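You operate a simulated robot arm through the tools that you are given. There is no shell and no other tool.

You are at the controls of a simulated two-armed robot. One attempt, no reset.

Task
Brush the fluff off both jumpers, then stack the black one on top.
Fine: use the white brush and put it back where it was; stack them squarely. What is to be rubbed or washed off counts as gone when no trace of it is left.

It is judged by the outcome, as a careful person would: the job done as asked, and still so three seconds after it is handed in. It fails if anything else is knocked over, pushed out of place, dropped, spilled or broken.

Robot
Two 7-joint arms with fingered hands on one trunk that stands fixed in place. Base frame: the origin is at the foot of the trunk, x ahead of it, y to its left, z up; the work surface is at about z = 0.85. Units: m, rad, N and s.
The left shoulder is at [0.106, 0.186, 1.054], the right one opposite. With the tool pointing down near the work surface each hand reaches from about 0.46 to 0.84 m from the base axis, measured 20 degrees to its own side. Payload 3.6 kg a hand.
The tool frame of a hand sits at the grasp point between the pads (the TCP): z along the fingers, y along the line on which they close. The tips reach 0.026 m beyond it. The gripper opens to 0.088 m; its body begins 0.03 m behind the TCP. The gripper is a hand of 3 fingers: y runs from the thumb to the fingers, the wrist lies at [-0.017, -0.098, -0.164] in the tool frame, and closing takes about 1.5 s.
Orientation is that of the tool frame in the base frame, as a unit quaternion [w, x, y, z]. With the fingers straight down and the wrist toward the robot, the tool's x, y and z point along [0, 1, 0], [1, 0, 0] and [0, 0, -1] of the base frame.

Tools
- The arms move only by the tool step_arm. It takes "left_motion", "right_motion" or both (then of equal length, played together; a hand with none holds still); each is a list of rows, each an object (a shift or turn left out is 0, a gripper value left out holds the last) with "translation": the shift along the tool's x, y, z in m, a list of three; "rotation": the turn, a rotation vector about the tool's x, y, z in rad, a list of three. In form: [{"translation": [x, y, z], "rotation": [rx, ry, rz]}, ...]. A call has 1 to 20 rows; each row is the pose to reach, as a shift and turn from the pose commanded when the call began, along the tool's axes at that moment. "left_claw" and "right_claw" are, for a hand that has rows, the closure in counts, from 0 (fully open) to 255 (shut), set as the call begins (left out, the last holds). Each row takes 0.2 s and may step no farther than 0.05 m and 0.15 rad from the row before; otherwise, or with a gripper value out of range, the whole call is refused. Where a pose cannot be reached the arm comes as near as it can. A force on the tool above 90 N (or 10 N above the force at the start of the call, whichever is more), or a blocked arm, ends the call early, and 0.2 s more pass. Each finger travels about 0.153 m/s and halts on what it meets, pressing with about 31 N; the grip force reading is that of the motor and also rises with nothing between the fingers. The clock runs only during rows and for 0.2 s after the last one: add rows that repeat a pose to give the fingers time. It gives the time, the measured TCP pose, the force on the tool (base axes), the opening and the grip force at its end, in the units of the frame above (readings bear some noise), with the torque about the TCP (base axes, N m) and any sound that the robot's microphone picked up, and new pictures: "pictures" is both (left out), scene, wrist or none (wrist: the cameras of the hands that moved).
- Cameras (640 x 400 px; columns grow to the right, rows downward): "scene" is now at [0.2372, -0.0564, 1.0053]; the picture's right is [-0.69, -0.73, 0.00], its down [0.15, -0.14, -0.98] and it looks along [0.71, -0.67, 0.20] (base axes); focal length 214 px, centre (320, 200). "left" rides on the left gripper at [-0.056, -0.08, -0.102] in its tool frame; the picture's right is [-0.73, -0.32, 0.60], its down [0.62, -0.67, 0.41] and it looks along [0.27, 0.68, 0.69] (tool axes); focal length 247 px, centre (320, 200). "right" rides on the right gripper at [0.056, -0.08, -0.102] in its tool frame; the picture's right is [-0.73, 0.32, -0.60], its down [-0.62, -0.66, 0.41] and it looks along [-0.27, 0.68, 0.69] (tool axes); focal length 247 px, centre (320, 200). There is no depth. A picture from a camera that has moved, and an enlarged one, comes with that camera's place and axes in the base frame and with its lens.
- raise_lower(by): moves the trunk up (or, below 0, down) by that many m; the arms and the scene camera ride with it, the base frame stays. It gives what a move gives, with no picture.
- preshape(shape, hand): the hand has 3 fingers and takes this shape, open, in about a second: jaw (thumb against the fingers, like two jaws); tri (thumb and two fingers); tip (a fingertip pinch); poke (one finger out to press); point (the index stretched); flat (the hand flat); cup (the hand cupped); fist (a fist). The gripper value then closes the fingers along that shape, each until it touches; the sizes above hold for jaw. It gives what a move gives, with no picture.
- pan_tilt(pan, tilt): turns the head with the scene camera to pan (to the left, within 1.047 rad either way) and tilt (down, from -0.506 to 1.204), counted from straight ahead of the robot (the tilt from the chest, where the trunk bows). It gives what a move gives, and a new picture of the scene camera.
- zoom(camera, box): a new picture of the part [left, top, right, bottom] of that camera's present view, enlarged. It takes no simulated time.
- job_done(): hands the job in; it is judged then, once.

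Nothing tells you positions but the pictures and the camera data. Unless the task says otherwise, let go and move clear before handing in.

The tools are called after ">>>" as a command line: name --argument value ..., lists and objects as JSON in quotes. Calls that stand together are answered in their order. step_arm: Moves the arms, as the interface text tells. Its arguments: {"type":"object","properties":{"left_motion":{"type":"array","items":{"type":"object","properties":{"translation":{"type":"array","items":{"type":"number"}},"rotation":{"type":"array","items":{"type":"number"}}}}},"left_claw":{"type":"number"},"right_motion":{"type":"array","items":{"type":"object","properties":{"translation":{"type":"array","items":{"type":"number"}},"rotation":{"type":"array","items":{"type":"number"}}}}},"right_claw":{"type":"number"},"pictures":{"type":"string","enum":["both","scene","wrist","none"]}},"required":[]} The other tools are called the same way: raise_lower (by) moves the trunk up or down; preshape (shape, hand) gives the hand a shape; pan_tilt (pan, tilt) turns the head that bears the scene camera; zoom (camera, box) takes an enlarged picture of a part of a camera's view; job_done () hands the job in.

At the start:

```text
time: 0.0
left_position: [0.4742, -0.0337, 1.2469]
left_orientation: [0.001, 0.708, 0.707, 0.0]
left_contact_force: [0.2, 0.1, 0.4]
left_wrist_torque: [0.01, 0.0, 0.0]
left_opening: 0.0878
left_finger_force: 0.0
left_shape: jaw
right_position: [0.3671, -0.4372, 1.2413]
right_orientation: [0.0, 0.707, 0.707, 0.0]
right_contact_force: [1.2, 1.3, 0.3]
right_wrist_torque: [0.01, -0.02, -0.02]
right_opening: 0.0877
right_finger_force: 0.1
right_shape: jaw
trunk travel left (down, up): [-0.2, 0.557]
head pan, tilt (commanded): [-0.759, -0.206]
```

scene: 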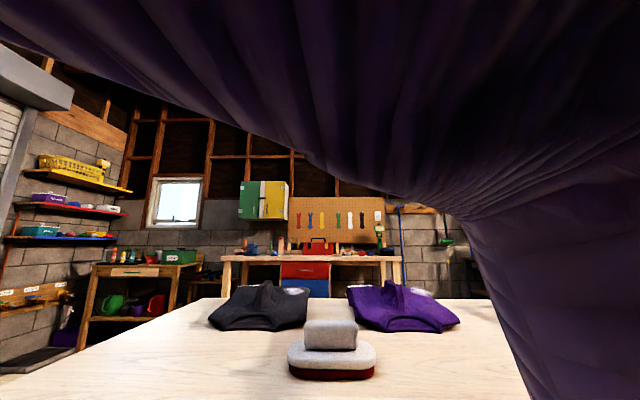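
right: 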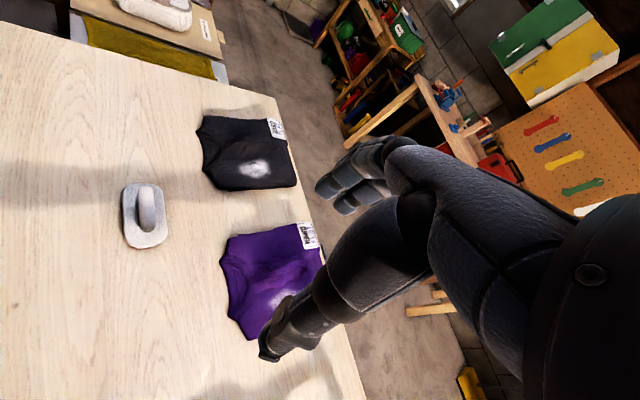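
left: 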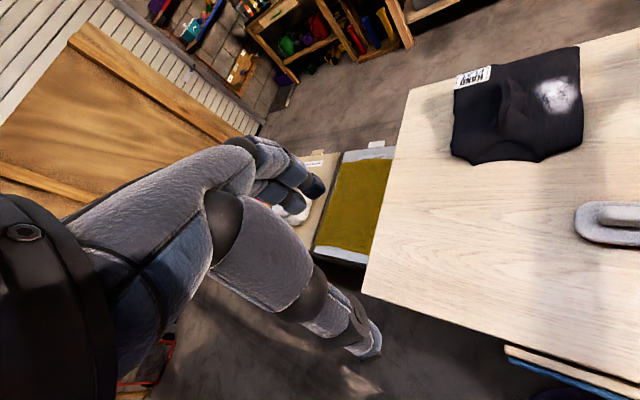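

I see a table with a black jumper and a purple jumper, each with a white fluff patch, and a white/grey brush in front of them. I'll turn the head to get a better look before moving.

>>> pan_tilt --pan -0.5 --tilt 0.5

>>> zoom --camera "right" --box '[80, 80, 400, 380]'

>>> zoom --camera "left" --box '[400, 30, 640, 280]'

```text
time: 1.1
left_position: [0.4746, -0.033, 1.2474]
left_orientation: [0.0, 0.708, 0.707, 0.0]
left_contact_force: [-0.7, -0.4, 0.9]
left_wrist_torque: [0.01, 0.01, 0.04]
left_opening: 0.0873
left_finger_force: 0.1
left_shape: jaw
right_position: [0.3666, -0.4379, 1.2405]
right_orientation: [-0.001, 0.707, 0.707, -0.001]
right_contact_force: [-0.1, -0.1, 0.1]
right_wrist_torque: [-0.02, 0.02, -0.02]
right_opening: 0.0877
right_finger_force: 0.1
right_shape: jaw
trunk travel left (down, up): [-0.2, 0.557]
head pan, tilt (commanded): [-0.499, 0.499]
camera scene: at [0.2569, -0.0429, 0.9414], right [-0.48, -0.88, 0.0], down [-0.42, 0.23, -0.88], along [0.77, -0.42, -0.48], focal length 214 px, centre (320, 200)
```

scene: 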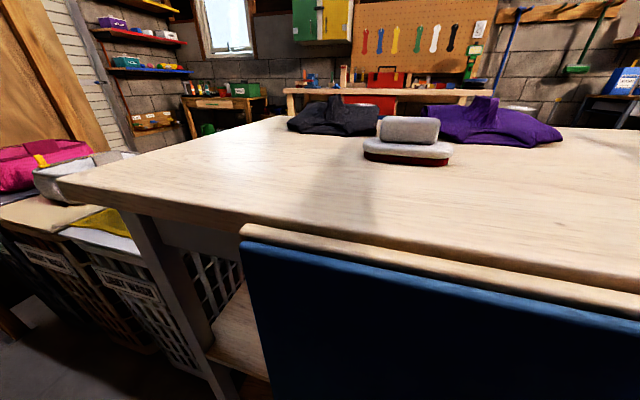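

```text
1.33 times, centred on (240, 230) of right
camera zoom: at [0.2864, -0.3824, 1.3434], right [0.32, -0.73, 0.6], down [-0.66, -0.62, -0.41], along [0.68, -0.27, -0.69], focal length 329 px, centre (427, 160)
```

zoom: 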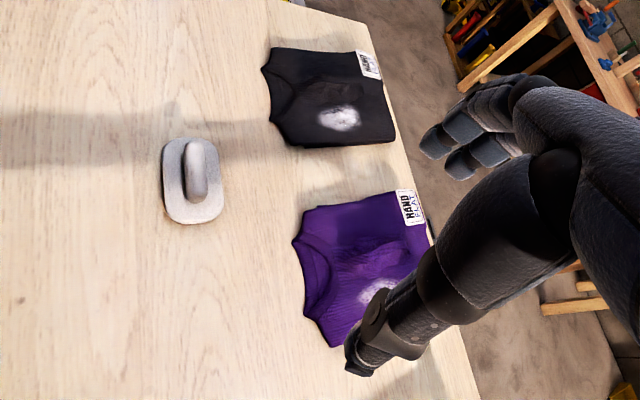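

```text
1.60 times, centred on (520, 155) of left
camera zoom: at [0.3945, -0.0905, 1.3496], right [-0.32, -0.73, -0.6], down [-0.67, 0.62, -0.41], along [0.68, 0.27, -0.69], focal length 395 px, centre (0, 272)
```

zoom: 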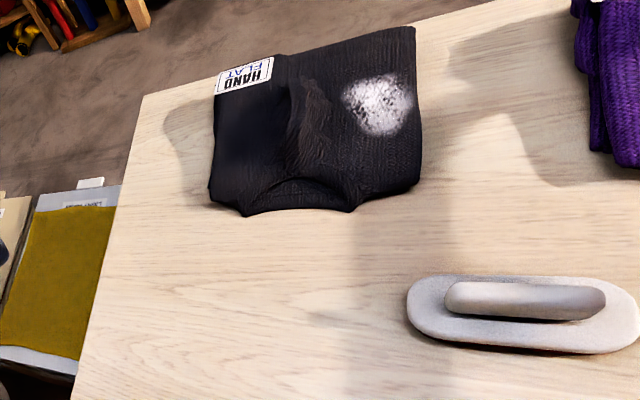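

The black jumper seems to sit around (0.73, -0.34), the purple one around (0.50, -0.55), and the brush around (0.45, -0.30). I'll raise the trunk to get a better view from above.

>>> raise_lower --by 0.35

>>> pan_tilt --pan -0.7 --tilt 0.75

```text
time: 4.5
left_position: [0.4742, -0.0345, 1.5974]
left_orientation: [-0.001, 0.707, 0.708, 0.0]
left_contact_force: [-0.6, 0.2, -0.5]
left_wrist_torque: [0.01, 0.01, -0.01]
left_opening: 0.0874
left_finger_force: 0.0
left_shape: jaw
right_position: [0.367, -0.4381, 1.5896]
right_orientation: [-0.001, 0.707, 0.708, 0.0]
right_contact_force: [-0.5, -0.5, -0.2]
right_wrist_torque: [-0.01, 0.02, 0.0]
right_opening: 0.0877
right_finger_force: 0.0
right_shape: jaw
trunk travel left (down, up): [-0.55, 0.207]
head pan, tilt (commanded): [-0.499, 0.499]
```

```text
time: 5.3
left_position: [0.4751, -0.0332, 1.5966]
left_orientation: [0.001, 0.707, 0.707, 0.0]
left_contact_force: [0.2, -0.8, -0.8]
left_wrist_torque: [0.0, 0.01, -0.04]
left_opening: 0.0879
left_finger_force: 0.1
left_shape: jaw
right_position: [0.3664, -0.4376, 1.5905]
right_orientation: [-0.001, 0.707, 0.707, 0.0]
right_contact_force: [0.1, 0.4, 0.1]
right_wrist_torque: [0.0, 0.02, 0.01]
right_opening: 0.0876
right_finger_force: 0.0
right_shape: jaw
trunk travel left (down, up): [-0.55, 0.207]
head pan, tilt (commanded): [-0.7, 0.75]
camera scene: at [0.1978, -0.0527, 1.2927], right [-0.64, -0.77, 0.0], down [-0.52, 0.44, -0.73], along [0.56, -0.47, -0.68], focal length 214 px, centre (320, 200)
```

scene: 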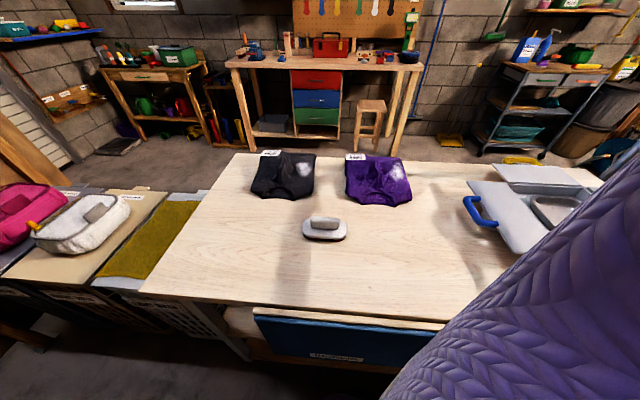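

I have a full overview of the table now. I'll zoom in to place the items precisely.

>>> zoom --camera "scene" --box '[230, 140, 430, 265]'

>>> zoom --camera "scene" --box '[440, 140, 640, 265]'

>>> zoom --camera "right" --box '[0, 0, 640, 400]'

>>> zoom --camera "left" --box '[0, 0, 640, 400]'

```text
3.20 times, centred on (330, 202) of scene
camera zoom: at [0.1978, -0.0527, 1.2927], right [-0.64, -0.77, 0.0], down [-0.52, 0.44, -0.73], along [0.56, -0.47, -0.68], focal length 686 px, centre (288, 192)
```

zoom: 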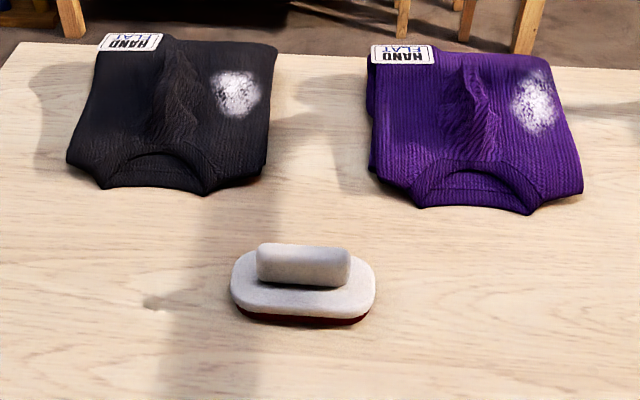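

```text
3.20 times, centred on (540, 202) of scene
camera zoom: at [0.1978, -0.0527, 1.2927], right [-0.64, -0.77, 0.0], down [-0.52, 0.44, -0.73], along [0.56, -0.47, -0.68], focal length 686 px, centre (-384, 192)
```

zoom: 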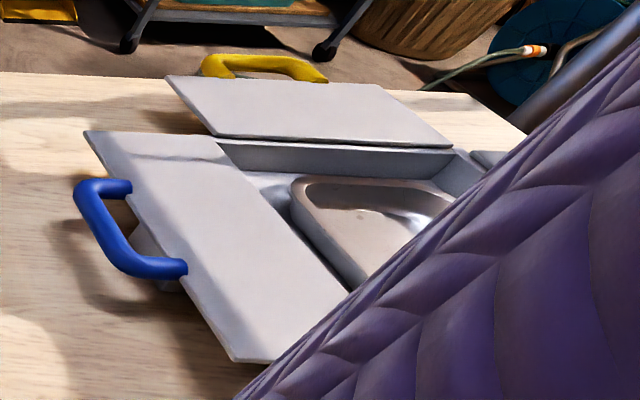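

```text
1.00 times, centred on (320, 200) of right (not enlarged: the box is as wide or as high as the picture)
camera zoom: at [0.2863, -0.3824, 1.6934], right [0.32, -0.73, 0.6], down [-0.66, -0.62, -0.41], along [0.68, -0.27, -0.69], focal length 247 px, centre (320, 200)
```

zoom: 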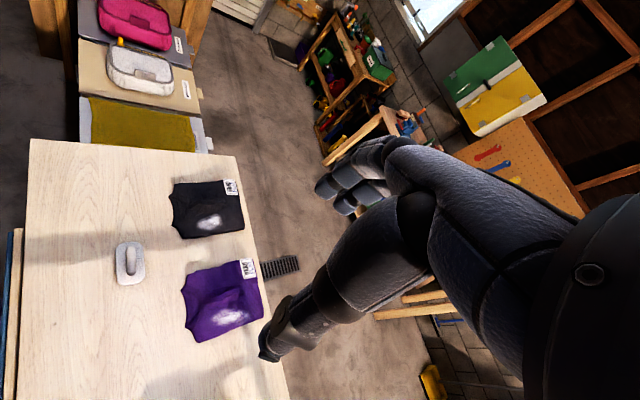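

```text
1.00 times, centred on (320, 200) of left (not enlarged: the box is as wide or as high as the picture)
camera zoom: at [0.3943, -0.0906, 1.6996], right [-0.32, -0.73, -0.6], down [-0.67, 0.62, -0.41], along [0.68, 0.27, -0.69], focal length 247 px, centre (320, 200)
```

zoom: 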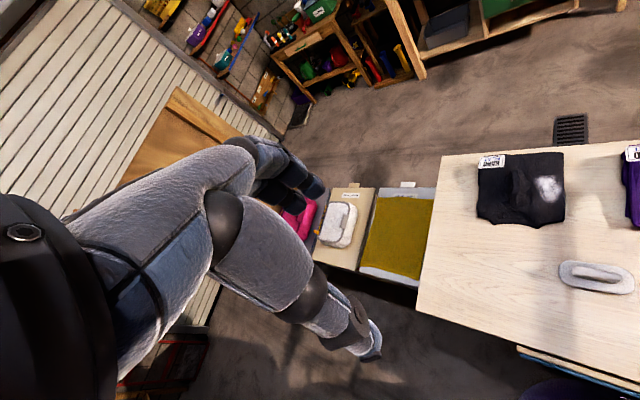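

The table is turned about 45°: its forward direction is (0.71,-0.71) and its left is (0.71,0.71). The brush is at about (0.455,-0.289), with its handle bar running along the table's length. I'll lower the trunk partway, move the left arm out to the left, and bring the right hand over the brush with the jaws turned to close across the handle.

>>> raise_lower --by -0.2

>>> step_arm --left_motion '[{"translation": [0.05, 0, 0]}, {"translation": [0.1, 0, 0]}, {"translation": [0.15, 0, 0]}, {"translation": [0.2, 0, 0]}, {"translation": [0.25, 0, 0]}, {"translation": [0.25, 0, 0]}]' --right_motion '[{"rotation": [0, 0, 0.13]}, {"translation": [0.03, 0.01, 0.0], "rotation": [0, 0, 0.26]}, {"translation": [0.06, 0.01, 0.02], "rotation": [0, 0, 0.39]}, {"translation": [0.08, 0.02, 0.04], "rotation": [0, 0, 0.52]}, {"translation": [0.1, 0.02, 0.07], "rotation": [0, 0, 0.65]}, {"translation": [0.11, 0.02, 0.1], "rotation": [0, 0, 0.785]}]'

```text
time: 7.4
left_position: [0.4741, -0.0346, 1.3984]
left_orientation: [0.0, 0.707, 0.707, 0.0]
left_contact_force: [0.1, 1.1, -0.7]
left_wrist_torque: [-0.02, 0.0, 0.02]
left_opening: 0.0876
left_finger_force: 0.0
left_shape: jaw
right_position: [0.3669, -0.4378, 1.3911]
right_orientation: [0.0, 0.707, 0.707, 0.0]
right_contact_force: [0.1, -0.3, -0.3]
right_wrist_torque: [-0.01, 0.0, -0.01]
right_opening: 0.0878
right_finger_force: 0.1
right_shape: jaw
trunk travel left (down, up): [-0.35, 0.407]
head pan, tilt (commanded): [-0.7, 0.75]
```

```text
time: 8.8
left_position: [0.4763, 0.2155, 1.3968]
left_orientation: [0.0, 0.707, 0.707, 0.0]
left_contact_force: [-0.4, -0.5, -0.2]
left_wrist_torque: [0.02, -0.04, 0.0]
left_opening: 0.0879
left_finger_force: 0.1
left_shape: jaw
right_position: [0.3878, -0.3289, 1.2902]
right_orientation: [-0.002, 0.924, 0.382, 0.0]
right_contact_force: [0.9, -0.3, 0.3]
right_wrist_torque: [0.03, 0.04, 0.0]
right_opening: 0.0878
right_finger_force: 0.0
right_shape: jaw
trunk travel left (down, up): [-0.35, 0.407]
head pan, tilt (commanded): [-0.7, 0.75]
camera scene: at [0.2154, -0.0529, 1.0826], right [-0.64, -0.76, 0.0], down [-0.52, 0.44, -0.73], along [0.56, -0.47, -0.68], focal length 214 px, centre (320, 200)
camera right: at [0.3711, -0.2335, 1.3925], right [-0.29, -0.74, 0.6], down [-0.91, 0.03, -0.41], along [0.29, -0.67, -0.69], focal length 247 px, centre (320, 200)
camera left: at [0.3965, 0.1595, 1.4993], right [-0.32, -0.73, -0.6], down [-0.67, 0.62, -0.41], along [0.67, 0.27, -0.69], focal length 247 px, centre (320, 200)
```

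scene: 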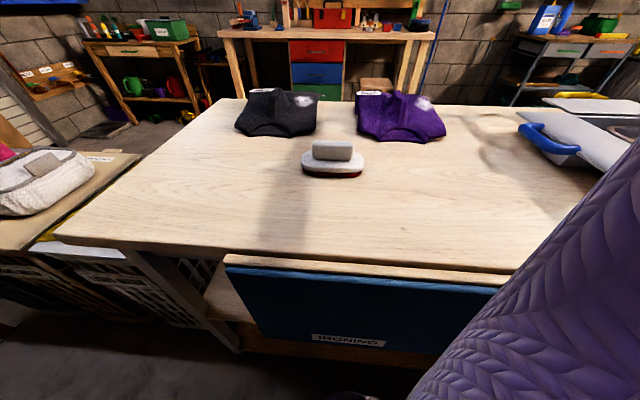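
right: 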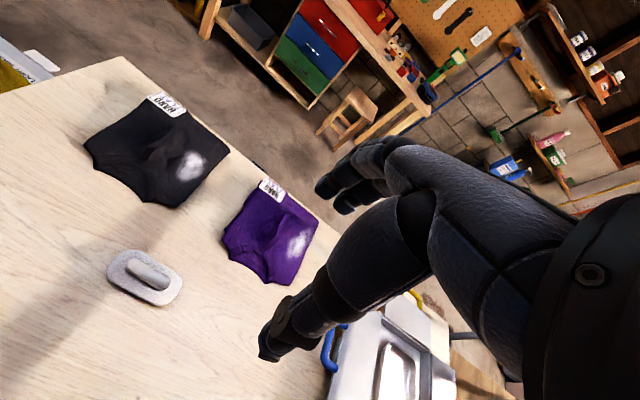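
left: 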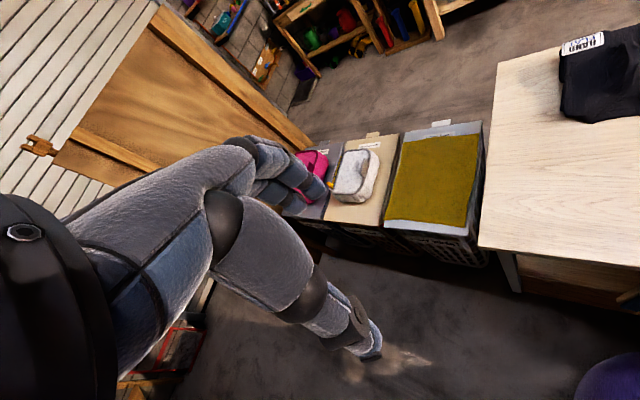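

The right hand is aligned with tool y pointing table-forward. I'll zoom in on the brush from two cameras to pin down its handle.

>>> zoom --camera "right" --box '[70, 210, 230, 330]'

>>> zoom --camera "scene" --box '[260, 110, 400, 200]'

```text
3.33 times, centred on (150, 270) of right
camera zoom: at [0.3711, -0.2335, 1.3925], right [-0.29, -0.74, 0.6], down [-0.91, 0.03, -0.41], along [0.29, -0.67, -0.69], focal length 823 px, centre (887, -33)
```

zoom: 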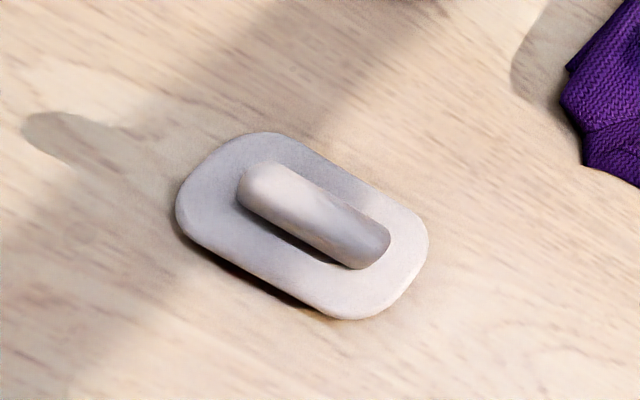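

```text
4.44 times, centred on (330, 155) of scene
camera zoom: at [0.2154, -0.0529, 1.0826], right [-0.64, -0.76, 0.0], down [-0.52, 0.44, -0.73], along [0.56, -0.47, -0.68], focal length 953 px, centre (276, 400)
```

zoom: 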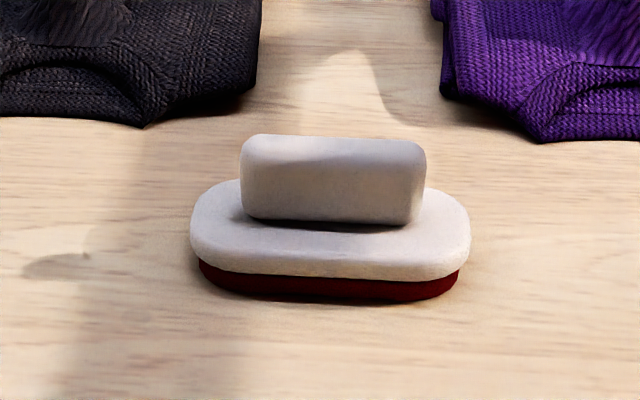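

The brush centre works out at about (0.458,-0.290), with the handle top near z≈0.905 and the base top near 0.876. I'll move the right hand over it and down to z≈1.0, then check again.

>>> step_arm --right_motion '[{"translation": [0.02, 0.005, 0.03]}, {"translation": [0.04, 0.011, 0.07]}, {"translation": [0.06, 0.018, 0.11]}, {"translation": [0.077, 0.022, 0.15]}, {"translation": [0.077, 0.022, 0.195]}, {"translation": [0.077, 0.022, 0.24]}, {"translation": [0.077, 0.022, 0.275]}, {"translation": [0.077, 0.022, 0.29]}, {"translation": [0.077, 0.022, 0.29]}]'

```text
time: 10.8
left_position: [0.4756, 0.2151, 1.398]
left_orientation: [0.0, 0.707, 0.707, 0.0]
left_contact_force: [0.4, -0.4, 0.0]
left_wrist_torque: [0.01, -0.03, 0.01]
left_opening: 0.0877
left_finger_force: 0.1
left_shape: jaw
right_position: [0.4575, -0.2892, 1.0014]
right_orientation: [0.0, 0.924, 0.383, 0.0]
right_contact_force: [0.0, -0.2, 0.2]
right_wrist_torque: [-0.01, 0.01, 0.01]
right_opening: 0.0875
right_finger_force: 0.0
right_shape: jaw
trunk travel left (down, up): [-0.35, 0.407]
head pan, tilt (commanded): [-0.7, 0.75]
camera scene: at [0.2147, -0.0526, 1.0828], right [-0.64, -0.76, 0.0], down [-0.52, 0.44, -0.73], along [0.56, -0.47, -0.68], focal length 214 px, centre (320, 200)
camera right: at [0.4409, -0.194, 1.1048], right [-0.29, -0.75, 0.6], down [-0.91, 0.03, -0.41], along [0.29, -0.67, -0.69], focal length 247 px, centre (320, 200)
```

scene: 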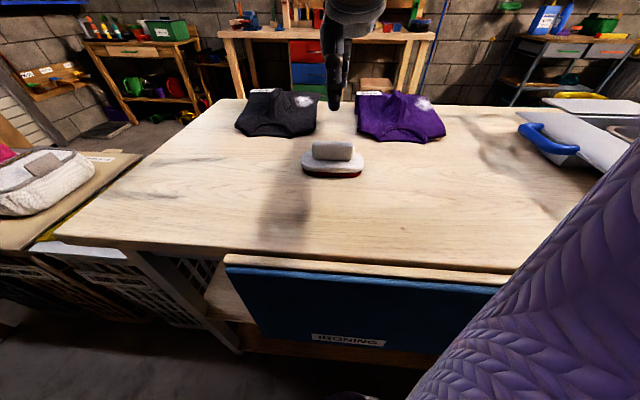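
right: 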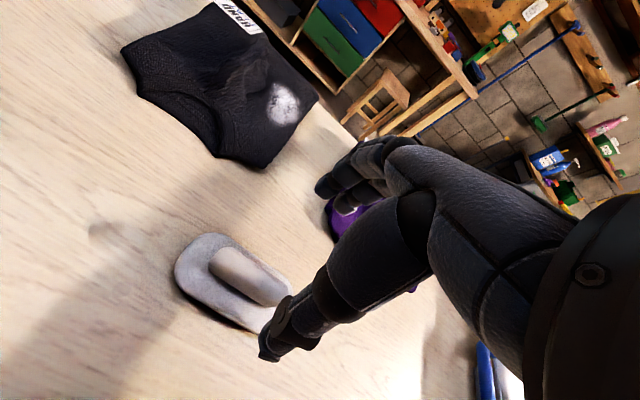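

The handle lies almost exactly under the grasp point. I'll lower to z≈0.912 with the jaws open around the handle, then close.

>>> step_arm --right_motion '[{"translation": [0.002, 0, 0.03]}, {"translation": [0.003, 0, 0.06]}, {"translation": [0.003, 0, 0.08]}, {"translation": [0.003, 0, 0.09]}, {"translation": [0.003, 0, 0.09]}]'

>>> zoom --camera "scene" --box '[260, 90, 420, 190]'

```text
time: 12.0
left_position: [0.4762, 0.2161, 1.3962]
left_orientation: [0.0, 0.707, 0.707, 0.001]
left_contact_force: [0.1, -0.1, 1.1]
left_wrist_torque: [-0.02, 0.0, 0.02]
left_opening: 0.0877
left_finger_force: 0.1
left_shape: jaw
right_position: [0.4591, -0.2864, 0.9111]
right_orientation: [0.0, 0.924, 0.383, -0.001]
right_contact_force: [-0.1, 0.1, -0.8]
right_wrist_torque: [0.01, 0.02, 0.0]
right_opening: 0.0878
right_finger_force: 0.1
right_shape: jaw
trunk travel left (down, up): [-0.35, 0.407]
head pan, tilt (commanded): [-0.7, 0.75]
camera scene: at [0.2147, -0.0526, 1.0828], right [-0.64, -0.76, 0.0], down [-0.52, 0.44, -0.73], along [0.56, -0.47, -0.68], focal length 214 px, centre (320, 200)
camera right: at [0.4421, -0.1916, 1.0137], right [-0.29, -0.75, 0.6], down [-0.91, 0.03, -0.41], along [0.29, -0.67, -0.69], focal length 247 px, centre (320, 200)
```

scene: 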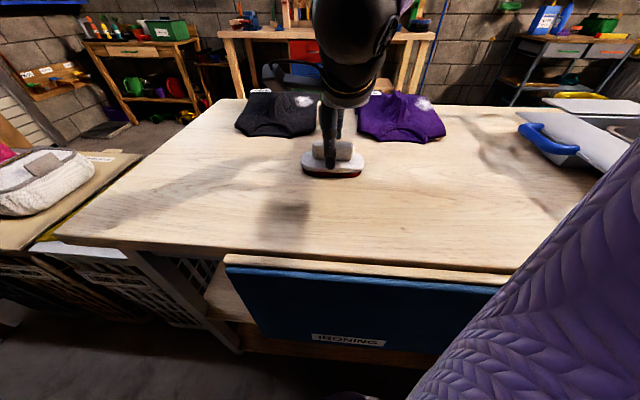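
right: 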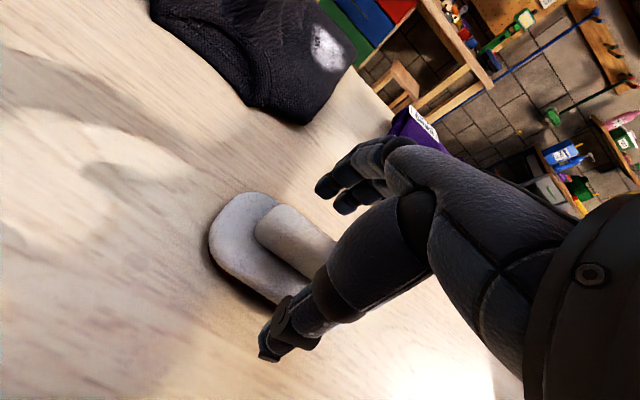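

```text
4.00 times, centred on (340, 140) of scene
camera zoom: at [0.2147, -0.0526, 1.0828], right [-0.64, -0.76, 0.0], down [-0.52, 0.44, -0.73], along [0.56, -0.47, -0.68], focal length 858 px, centre (240, 440)
```

zoom: 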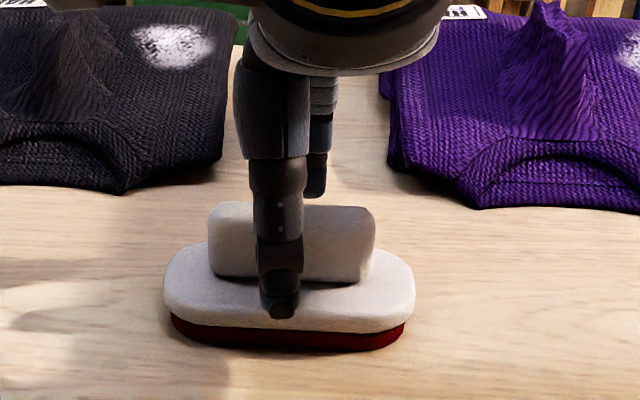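

The thumb and fingers straddle the handle. I'll close the grip and hold.

>>> step_arm --right_motion '[{"translation": [0, 0, 0]}, {"translation": [0, 0, 0]}, {"translation": [0, 0, 0]}, {"translation": [0, 0, 0]}, {"translation": [0, 0, 0]}, {"translation": [0, 0, 0]}, {"translation": [0, 0, 0]}, {"translation": [0, 0, 0]}]' --right_claw 255

>>> zoom --camera "scene" --box '[260, 90, 420, 190]'

```text
time: 13.8
left_position: [0.4756, 0.2163, 1.3964]
left_orientation: [-0.001, 0.708, 0.706, 0.0]
left_contact_force: [0.4, -0.3, 0.1]
left_wrist_torque: [0.04, 0.02, -0.03]
left_opening: 0.0876
left_finger_force: 0.1
left_shape: jaw
right_position: [0.4587, -0.2865, 0.9109]
right_orientation: [0.0, 0.924, 0.383, 0.0]
right_contact_force: [0.5, -0.3, -0.4]
right_wrist_torque: [-0.02, 0.0, -0.01]
right_opening: 0.014
right_finger_force: 31.0
right_shape: jaw
trunk travel left (down, up): [-0.35, 0.407]
head pan, tilt (commanded): [-0.7, 0.75]
camera scene: at [0.2148, -0.0526, 1.0828], right [-0.64, -0.76, 0.0], down [-0.52, 0.44, -0.73], along [0.56, -0.47, -0.68], focal length 214 px, centre (320, 200)
camera right: at [0.4422, -0.1917, 1.0139], right [-0.29, -0.75, 0.6], down [-0.91, 0.03, -0.41], along [0.29, -0.67, -0.69], focal length 247 px, centre (320, 200)
```

scene: 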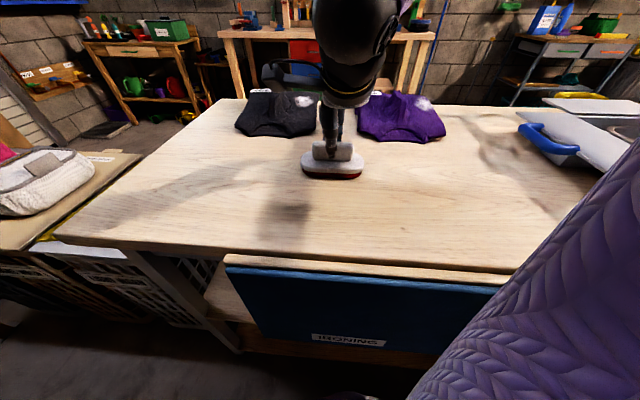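
right: 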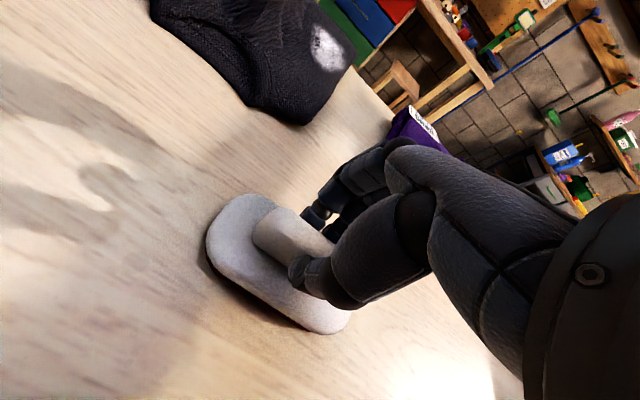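

```text
4.00 times, centred on (340, 140) of scene
camera zoom: at [0.2148, -0.0526, 1.0828], right [-0.64, -0.76, 0.0], down [-0.52, 0.44, -0.73], along [0.56, -0.47, -0.68], focal length 858 px, centre (240, 440)
```

zoom: 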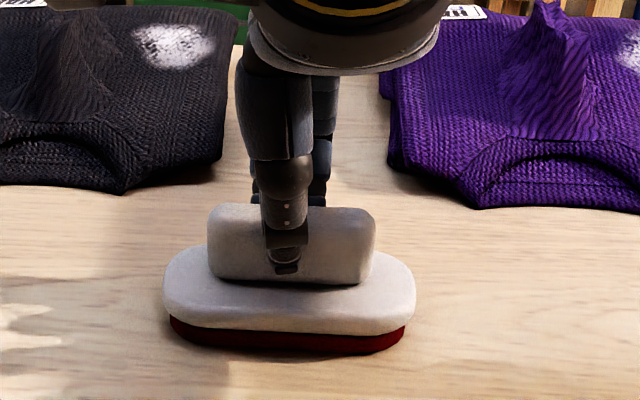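

The brush is held, and its home grasp pose is TCP (0.459,-0.2865,0.911). I'll lift it straight up and check that it comes along level.

>>> step_arm --right_motion '[{"translation": [0, 0, -0.01]}, {"translation": [0, 0, -0.03]}, {"translation": [0, 0, -0.06]}, {"translation": [0, 0, -0.09]}, {"translation": [0, 0, -0.12]}, {"translation": [0, 0, -0.12]}]'

>>> zoom --camera "scene" --box '[220, 50, 460, 200]'

```text
time: 15.2
left_position: [0.4772, 0.2145, 1.3964]
left_orientation: [0.0, 0.707, 0.707, 0.0]
left_contact_force: [-0.8, -0.3, 0.5]
left_wrist_torque: [-0.01, 0.02, -0.02]
left_opening: 0.0877
left_finger_force: 0.0
left_shape: jaw
right_position: [0.4591, -0.2858, 1.0294]
right_orientation: [-0.001, 0.924, 0.383, -0.001]
right_contact_force: [-0.3, -0.4, -2.0]
right_wrist_torque: [-0.01, -0.03, -0.01]
right_opening: 0.0141
right_finger_force: 31.2
right_shape: jaw
trunk travel left (down, up): [-0.35, 0.407]
head pan, tilt (commanded): [-0.7, 0.75]
camera scene: at [0.2152, -0.0527, 1.0826], right [-0.64, -0.76, 0.0], down [-0.52, 0.44, -0.73], along [0.56, -0.47, -0.68], focal length 214 px, centre (320, 200)
camera right: at [0.4419, -0.1908, 1.1308], right [-0.29, -0.75, 0.6], down [-0.91, 0.03, -0.41], along [0.29, -0.67, -0.69], focal length 247 px, centre (320, 200)
```

scene: 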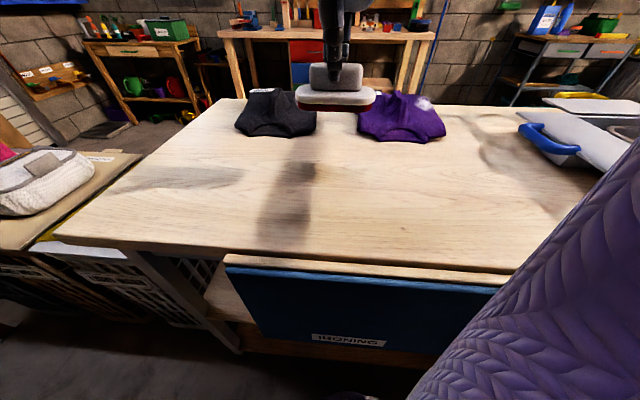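
right: 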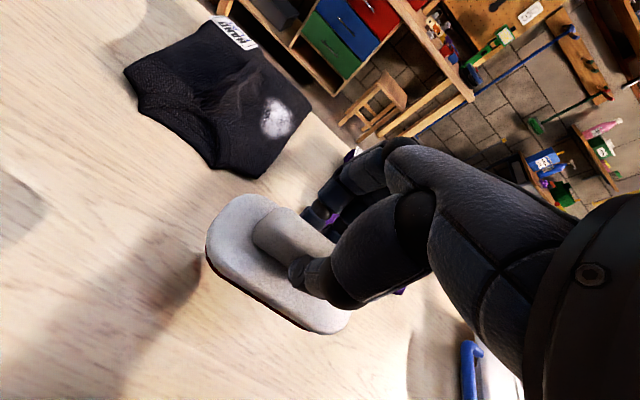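

```text
2.67 times, centred on (340, 125) of scene
camera zoom: at [0.2152, -0.0527, 1.0826], right [-0.64, -0.76, 0.0], down [-0.52, 0.44, -0.73], along [0.56, -0.47, -0.68], focal length 572 px, centre (267, 400)
```

zoom: 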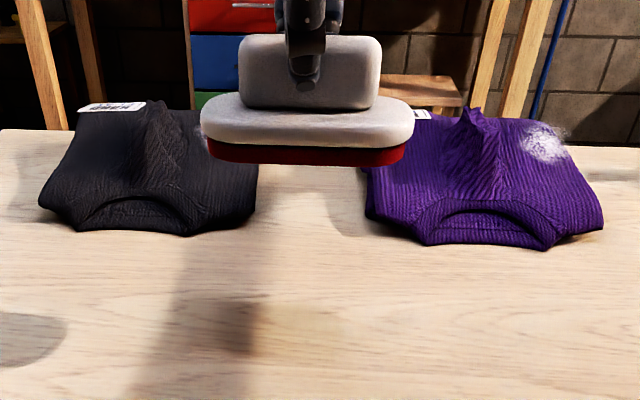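

The brush lifted cleanly and hangs level. I'll carry it over the black jumper's fluff, set slightly outward of the central ridge, staying high for now.

>>> step_arm --right_motion '[{"translation": [0.01, 0.03, 0]}, {"translation": [0.02, 0.075, 0]}, {"translation": [0.035, 0.12, 0]}, {"translation": [0.05, 0.165, 0]}, {"translation": [0.0655, 0.208, 0]}, {"translation": [0.0655, 0.223, 0.01]}, {"translation": [0.0655, 0.223, 0.03]}, {"translation": [0.0655, 0.223, 0.03]}]'

>>> zoom --camera "scene" --box '[200, 50, 440, 200]'

```text
time: 17.0
left_position: [0.476, 0.2167, 1.398]
left_orientation: [0.001, 0.707, 0.707, 0.0]
left_contact_force: [0.6, -0.5, -0.8]
left_wrist_torque: [-0.03, -0.04, 0.0]
left_opening: 0.0876
left_finger_force: 0.0
left_shape: jaw
right_position: [0.6628, -0.3974, 1.0021]
right_orientation: [0.0, 0.923, 0.384, 0.0]
right_contact_force: [-0.3, 0.0, 0.1]
right_wrist_torque: [0.0, 0.01, 0.0]
right_opening: 0.0139
right_finger_force: 30.8
right_shape: jaw
trunk travel left (down, up): [-0.35, 0.407]
head pan, tilt (commanded): [-0.7, 0.75]
camera scene: at [0.2146, -0.0526, 1.0828], right [-0.64, -0.76, 0.0], down [-0.52, 0.44, -0.73], along [0.56, -0.47, -0.68], focal length 214 px, centre (320, 200)
camera right: at [0.6445, -0.3018, 1.1042], right [-0.29, -0.75, 0.6], down [-0.91, 0.03, -0.41], along [0.29, -0.67, -0.69], focal length 247 px, centre (320, 200)
```

scene: 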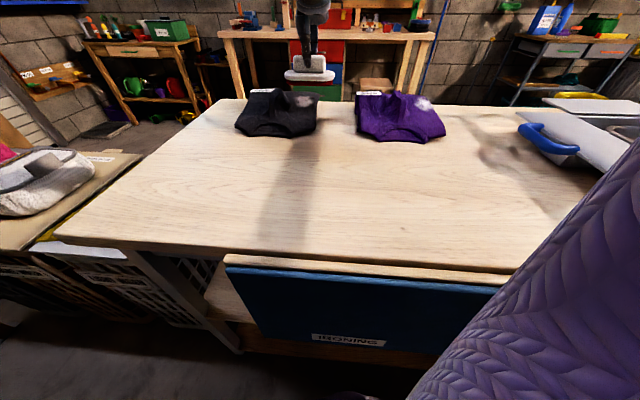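
right: 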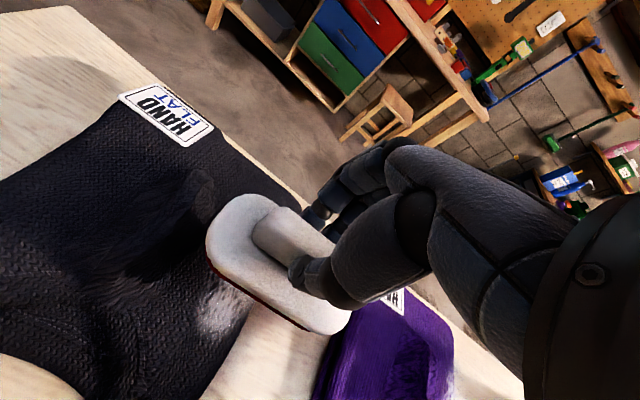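

```text
2.67 times, centred on (320, 125) of scene
camera zoom: at [0.2146, -0.0526, 1.0828], right [-0.64, -0.76, 0.0], down [-0.52, 0.44, -0.73], along [0.56, -0.47, -0.68], focal length 572 px, centre (320, 400)
```

zoom: 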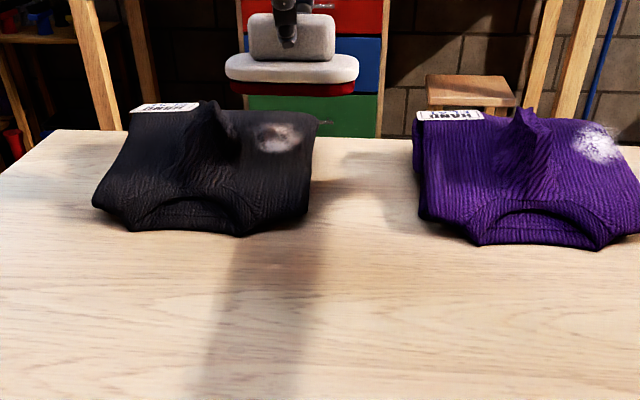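

Comparing rays from several views puts the black fluff at F≈0.738, L≈0.199 (in table axes) and z≈0.90, so the jumper is about 5 cm thick. I'll shift the brush to the front of the fluff, a bit outward, and lower it to just above contact.

>>> step_arm --right_motion '[{"translation": [-0.011, -0.04, 0.0]}, {"translation": [-0.011, -0.04, 0.015]}, {"translation": [-0.011, -0.04, 0.03]}, {"translation": [-0.011, -0.04, 0.036]}, {"translation": [-0.011, -0.04, 0.036]}]'

>>> zoom --camera "scene" --box '[200, 50, 360, 150]'

```text
time: 18.2
left_position: [0.4761, 0.2154, 1.3971]
left_orientation: [0.0, 0.707, 0.707, -0.001]
left_contact_force: [1.0, 0.5, -0.5]
left_wrist_torque: [0.01, -0.01, -0.03]
left_opening: 0.0878
left_finger_force: 0.1
left_shape: jaw
right_position: [0.6275, -0.3762, 0.9645]
right_orientation: [0.0, 0.924, 0.382, 0.0]
right_contact_force: [-0.6, 0.1, -1.4]
right_wrist_torque: [0.0, 0.01, -0.01]
right_opening: 0.0141
right_finger_force: 31.0
right_shape: jaw
trunk travel left (down, up): [-0.35, 0.407]
head pan, tilt (commanded): [-0.7, 0.75]
camera scene: at [0.2147, -0.0526, 1.0828], right [-0.64, -0.76, 0.0], down [-0.52, 0.44, -0.73], along [0.56, -0.47, -0.68], focal length 214 px, centre (320, 200)
camera right: at [0.6092, -0.2809, 1.0671], right [-0.29, -0.75, 0.6], down [-0.91, 0.03, -0.41], along [0.29, -0.67, -0.69], focal length 247 px, centre (320, 200)
```

scene: 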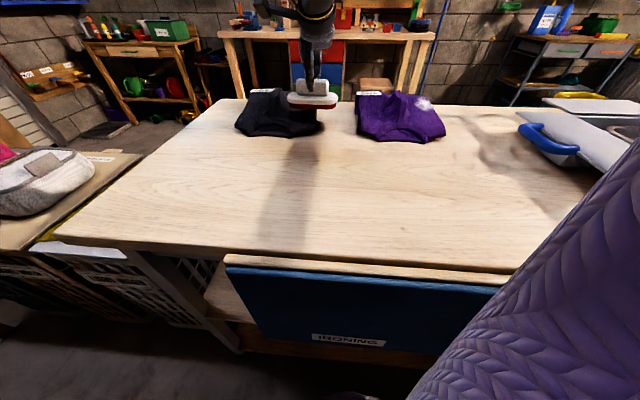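
right: 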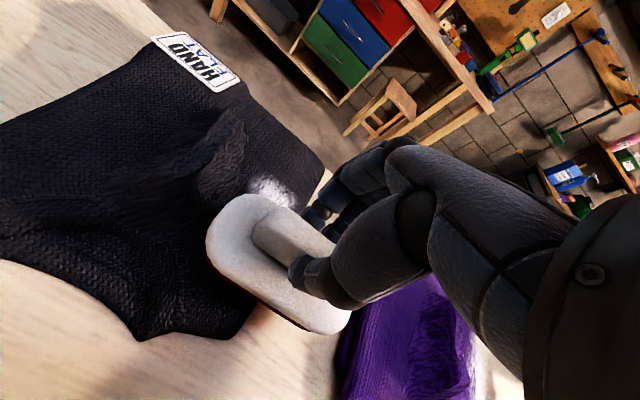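

```text
4.00 times, centred on (280, 100) of scene
camera zoom: at [0.2147, -0.0526, 1.0828], right [-0.64, -0.76, 0.0], down [-0.52, 0.44, -0.73], along [0.56, -0.47, -0.68], focal length 858 px, centre (480, 600)
```

zoom: 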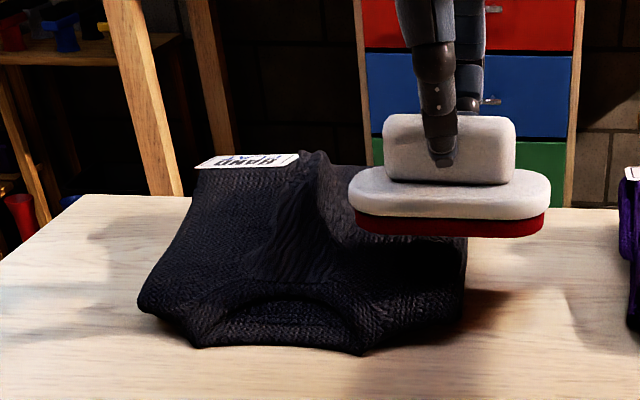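

The brush hovers just in front of the fluff with a small gap to the knit. I'll lower it in small steps and read the force each time.

>>> step_arm --right_motion '[{"translation": [0, 0, 0.005]}, {"translation": [0, 0, 0.01]}, {"translation": [0, 0, 0.01]}]' --pictures "none"

>>> zoom --camera "scene" --box '[200, 50, 360, 150]'

```text
time: 19.0
left_position: [0.4755, 0.2172, 1.3976]
left_orientation: [0.0, 0.707, 0.707, 0.0]
left_contact_force: [0.5, -0.4, 0.5]
left_wrist_torque: [0.0, 0.01, 0.02]
left_opening: 0.0877
left_finger_force: 0.1
left_shape: jaw
right_position: [0.6265, -0.3751, 0.9555]
right_orientation: [0.0, 0.924, 0.382, 0.001]
right_contact_force: [0.9, -0.9, 6.8]
right_wrist_torque: [-0.03, 0.02, -0.05]
right_opening: 0.0142
right_finger_force: 31.2
right_shape: jaw
trunk travel left (down, up): [-0.35, 0.407]
head pan, tilt (commanded): [-0.7, 0.75]
```

```text
4.00 times, centred on (280, 100) of scene
camera zoom: at [0.2141, -0.0523, 1.0831], right [-0.64, -0.76, 0.0], down [-0.52, 0.44, -0.73], along [0.56, -0.47, -0.68], focal length 858 px, centre (480, 600)
```

zoom: 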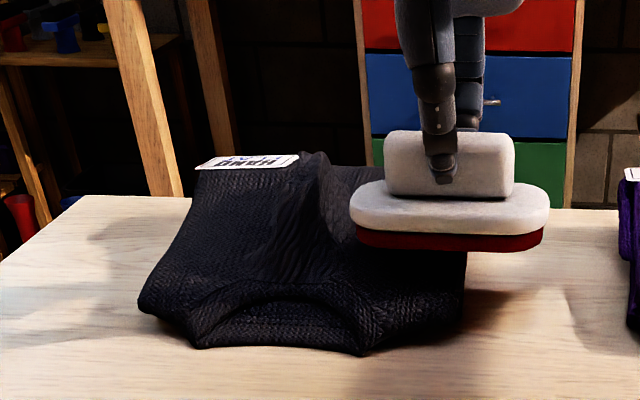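

There is contact at about 8 N, so the surface is near z≈0.895. I'll make a first gentle stroke forward across the fluff.

>>> step_arm --right_motion '[{"translation": [0, 0.012, 0]}, {"translation": [0, 0.024, 0]}, {"translation": [0, 0.036, 0]}, {"translation": [0, 0.048, 0]}, {"translation": [0, 0.06, 0]}, {"translation": [0, 0.072, 0]}]'

>>> zoom --camera "scene" --box '[200, 50, 360, 150]'

```text
time: 20.4
left_position: [0.4754, 0.2158, 1.398]
left_orientation: [-0.001, 0.706, 0.708, 0.0]
left_contact_force: [-0.3, 0.3, 0.4]
left_wrist_torque: [-0.02, -0.01, -0.02]
left_opening: 0.0876
left_finger_force: 0.1
left_shape: jaw
right_position: [0.6516, -0.4299, 0.9666]
right_orientation: [0.0, 0.924, 0.383, 0.001]
right_contact_force: [-0.1, -0.6, -0.7]
right_wrist_torque: [0.03, 0.02, 0.04]
right_opening: 0.0144
right_finger_force: 30.8
right_shape: jaw
right hand out of reach, approached as far as the arm can: row 2, 3, 4, 5, 6
trunk travel left (down, up): [-0.35, 0.407]
head pan, tilt (commanded): [-0.7, 0.75]
camera scene: at [0.2149, -0.0527, 1.0828], right [-0.64, -0.76, 0.0], down [-0.52, 0.44, -0.73], along [0.56, -0.47, -0.68], focal length 214 px, centre (320, 200)
camera right: at [0.6355, -0.3347, 1.0696], right [-0.29, -0.75, 0.6], down [-0.91, 0.03, -0.41], along [0.29, -0.67, -0.69], focal length 247 px, centre (320, 200)
```

scene: 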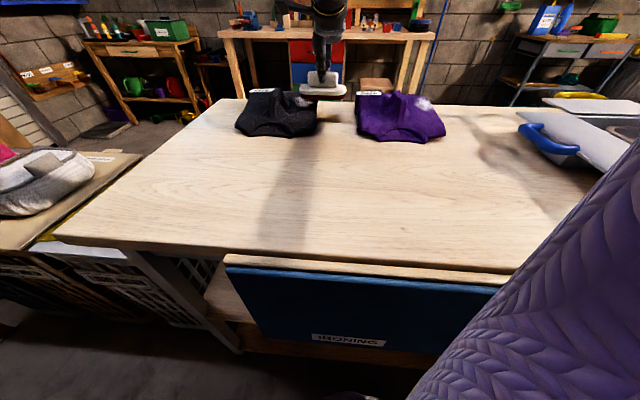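
right: 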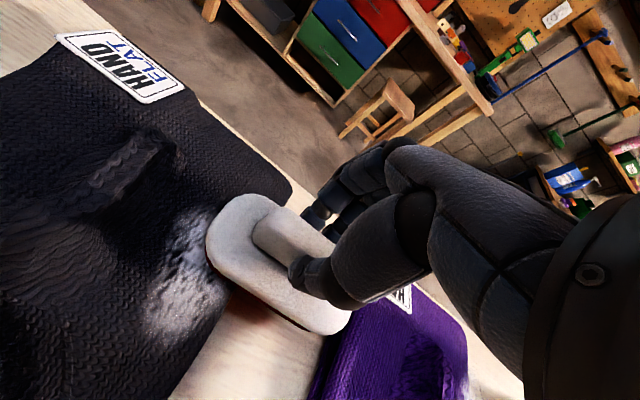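

```text
4.00 times, centred on (280, 100) of scene
camera zoom: at [0.2149, -0.0527, 1.0828], right [-0.64, -0.76, 0.0], down [-0.52, 0.44, -0.73], along [0.56, -0.47, -0.68], focal length 858 px, centre (480, 600)
```

zoom: 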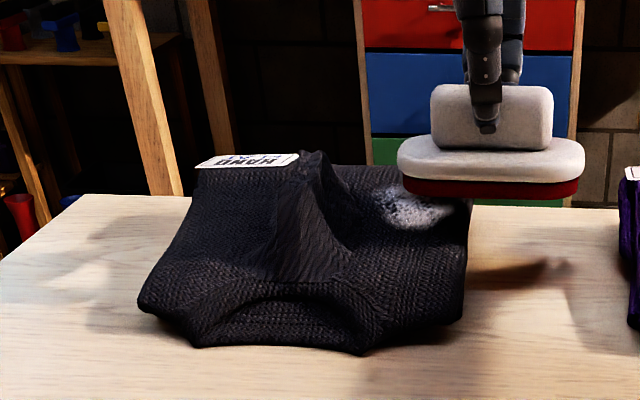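

At this trunk height the arm runs out of reach. I'll back off and lift, then lower the trunk to its original height for more reach.

>>> step_arm --right_motion '[{"translation": [0, -0.02, -0.03]}, {"translation": [0, -0.05, -0.07]}, {"translation": [0, -0.08, -0.11]}, {"translation": [0, -0.11, -0.15]}, {"translation": [0, -0.13, -0.19]}, {"translation": [0, -0.13, -0.19]}]' --pictures "none"

>>> raise_lower --by -0.14

>>> pan_tilt --pan -0.75 --tilt 0.4

```text
time: 21.8
left_position: [0.4759, 0.2152, 1.3976]
left_orientation: [0.0, 0.707, 0.707, 0.0]
left_contact_force: [0.1, 1.0, -0.4]
left_wrist_torque: [-0.01, 0.0, -0.03]
left_opening: 0.0877
left_finger_force: 0.2
left_shape: jaw
right_position: [0.5592, -0.3376, 1.1549]
right_orientation: [-0.001, 0.924, 0.382, -0.001]
right_contact_force: [0.3, 0.0, -1.1]
right_wrist_torque: [0.0, -0.02, 0.0]
right_opening: 0.0142
right_finger_force: 31.4
right_shape: jaw
trunk travel left (down, up): [-0.35, 0.407]
head pan, tilt (commanded): [-0.7, 0.75]
```

```text
time: 23.5
left_position: [0.4733, 0.2162, 1.2584]
left_orientation: [-0.001, 0.707, 0.707, 0.0]
left_contact_force: [-1.3, 0.3, -0.5]
left_wrist_torque: [-0.01, 0.0, -0.03]
left_opening: 0.0878
left_finger_force: 0.1
left_shape: jaw
right_position: [0.5613, -0.3362, 1.0177]
right_orientation: [-0.001, 0.924, 0.383, 0.001]
right_contact_force: [0.2, 0.4, -0.6]
right_wrist_torque: [0.02, 0.02, -0.01]
right_opening: 0.0143
right_finger_force: 30.8
right_shape: jaw
trunk travel left (down, up): [-0.21, 0.547]
head pan, tilt (commanded): [-0.7, 0.75]
```

```text
time: 24.3
left_position: [0.4746, 0.2153, 1.2569]
left_orientation: [0.001, 0.707, 0.707, -0.001]
left_contact_force: [0.9, 0.5, -0.7]
left_wrist_torque: [0.01, 0.03, 0.01]
left_opening: 0.0876
left_finger_force: 0.1
left_shape: jaw
right_position: [0.5602, -0.3372, 1.017]
right_orientation: [0.0, 0.924, 0.383, 0.0]
right_contact_force: [0.1, -0.1, -1.1]
right_wrist_torque: [-0.02, -0.03, -0.01]
right_opening: 0.0144
right_finger_force: 31.4
right_shape: jaw
trunk travel left (down, up): [-0.21, 0.547]
head pan, tilt (commanded): [-0.75, 0.4]
camera scene: at [0.2429, -0.0624, 0.9614], right [-0.68, -0.73, 0.0], down [-0.29, 0.27, -0.92], along [0.67, -0.63, -0.39], focal length 214 px, centre (320, 200)
```

scene: 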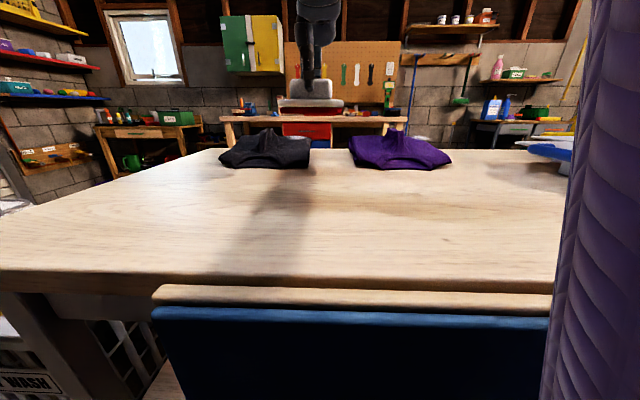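

The trunk is back near its start height, and reach should be fine now. I'll turn the left hand into a fist and swing it round so its camera looks down on the jumpers.

>>> preshape --shape "fist" --hand "left"

>>> step_arm --left_motion '[{"translation": [-0.02, 0.0, 0], "rotation": [0, 0, 0.15]}, {"translation": [-0.045, 0.005, 0], "rotation": [0, 0, 0.3]}, {"translation": [-0.07, 0.01, 0], "rotation": [0, 0, 0.45]}, {"translation": [-0.1, 0.015, 0], "rotation": [0, 0, 0.6]}, {"translation": [-0.13, 0.02, 0.01], "rotation": [0, 0, 0.75]}, {"translation": [-0.16, 0.03, 0.02], "rotation": [0, 0, 0.9]}, {"translation": [-0.19, 0.04, 0.02], "rotation": [0, 0, 1.05]}, {"translation": [-0.21, 0.045, 0.02], "rotation": [0, 0, 1.2]}, {"translation": [-0.21, 0.045, 0.02], "rotation": [0, 0, 1.2]}]' --pictures "wrist"

```text
time: 25.2
left_position: [0.4741, 0.2156, 1.2568]
left_orientation: [0.0, 0.707, 0.707, 0.0]
left_contact_force: [0.3, 0.0, -0.2]
left_wrist_torque: [0.01, 0.04, 0.05]
left_opening: 0.0001
left_finger_force: 0.1
left_shape: fist
right_position: [0.5613, -0.3359, 1.0176]
right_orientation: [0.0, 0.924, 0.383, 0.0]
right_contact_force: [-0.3, -0.6, -1.2]
right_wrist_torque: [0.01, 0.02, 0.04]
right_opening: 0.0143
right_finger_force: 30.4
right_shape: jaw
trunk travel left (down, up): [-0.21, 0.547]
head pan, tilt (commanded): [-0.75, 0.4]
```

```text
time: 27.2
left_position: [0.5203, 0.0061, 1.2352]
left_orientation: [0.001, 0.983, 0.184, 0.0]
left_contact_force: [-0.6, 0.8, -0.2]
left_wrist_torque: [-0.01, 0.02, 0.0]
left_opening: 0.0
left_finger_force: 0.1
left_shape: fist
right_position: [0.5603, -0.3362, 1.0179]
right_orientation: [0.0, 0.923, 0.384, 0.001]
right_contact_force: [0.6, 0.6, -0.9]
right_wrist_torque: [0.01, 0.03, 0.01]
right_opening: 0.0142
right_finger_force: 30.4
right_shape: jaw
trunk travel left (down, up): [-0.21, 0.547]
head pan, tilt (commanded): [-0.75, 0.4]
camera left: at [0.4379, 0.0602, 1.3382], right [-0.8, 0.03, -0.6], down [0.34, 0.85, -0.41], along [0.49, -0.53, -0.69], focal length 247 px, centre (320, 200)
```

left: 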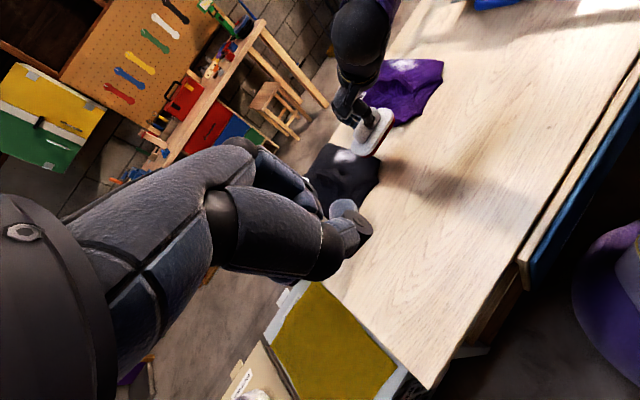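

The left hand blocks its own view of the black jumper, so I'll shift it left and forward to get the jumper into the clear.

>>> step_arm --left_motion '[{"translation": [0.03, -0.022, 0.01]}, {"translation": [0.06, -0.043, 0.02]}, {"translation": [0.09, -0.065, 0.03]}, {"translation": [0.12, -0.087, 0.03]}, {"translation": [0.12, -0.087, 0.03]}]' --pictures "wrist"

>>> zoom --camera "left" --box '[320, 0, 520, 150]'

```text
time: 28.4
left_position: [0.6007, 0.1279, 1.2085]
left_orientation: [0.0, 0.983, 0.184, 0.001]
left_contact_force: [-0.2, 0.7, 0.7]
left_wrist_torque: [0.02, 0.05, 0.0]
left_opening: 0.0003
left_finger_force: 0.0
left_shape: fist
right_position: [0.5601, -0.3361, 1.0168]
right_orientation: [0.0, 0.924, 0.383, 0.0]
right_contact_force: [0.0, -0.2, -1.0]
right_wrist_torque: [0.0, 0.0, -0.04]
right_opening: 0.0142
right_finger_force: 30.9
right_shape: jaw
trunk travel left (down, up): [-0.21, 0.547]
head pan, tilt (commanded): [-0.75, 0.4]
camera left: at [0.5196, 0.1826, 1.3103], right [-0.8, 0.03, -0.6], down [0.34, 0.85, -0.41], along [0.49, -0.53, -0.69], focal length 247 px, centre (320, 200)
```

left: 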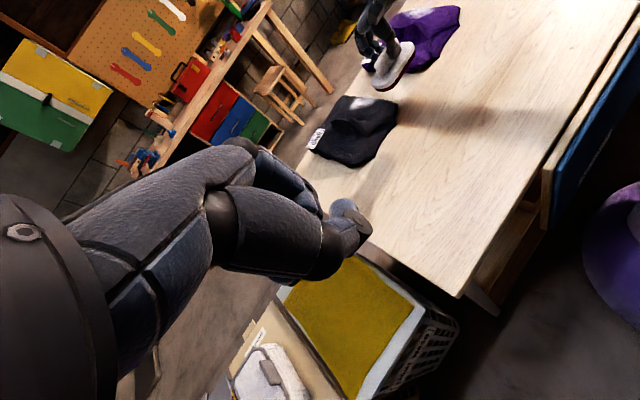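

```text
2.67 times, centred on (420, 75) of left
camera zoom: at [0.5196, 0.1826, 1.3103], right [-0.8, 0.03, -0.6], down [0.34, 0.85, -0.41], along [0.49, -0.53, -0.69], focal length 659 px, centre (53, 533)
```

zoom: 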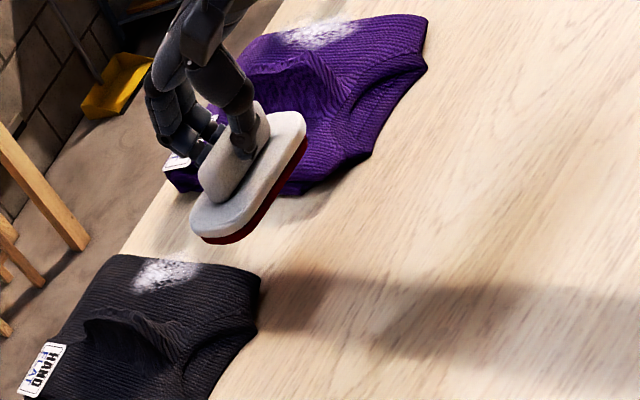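

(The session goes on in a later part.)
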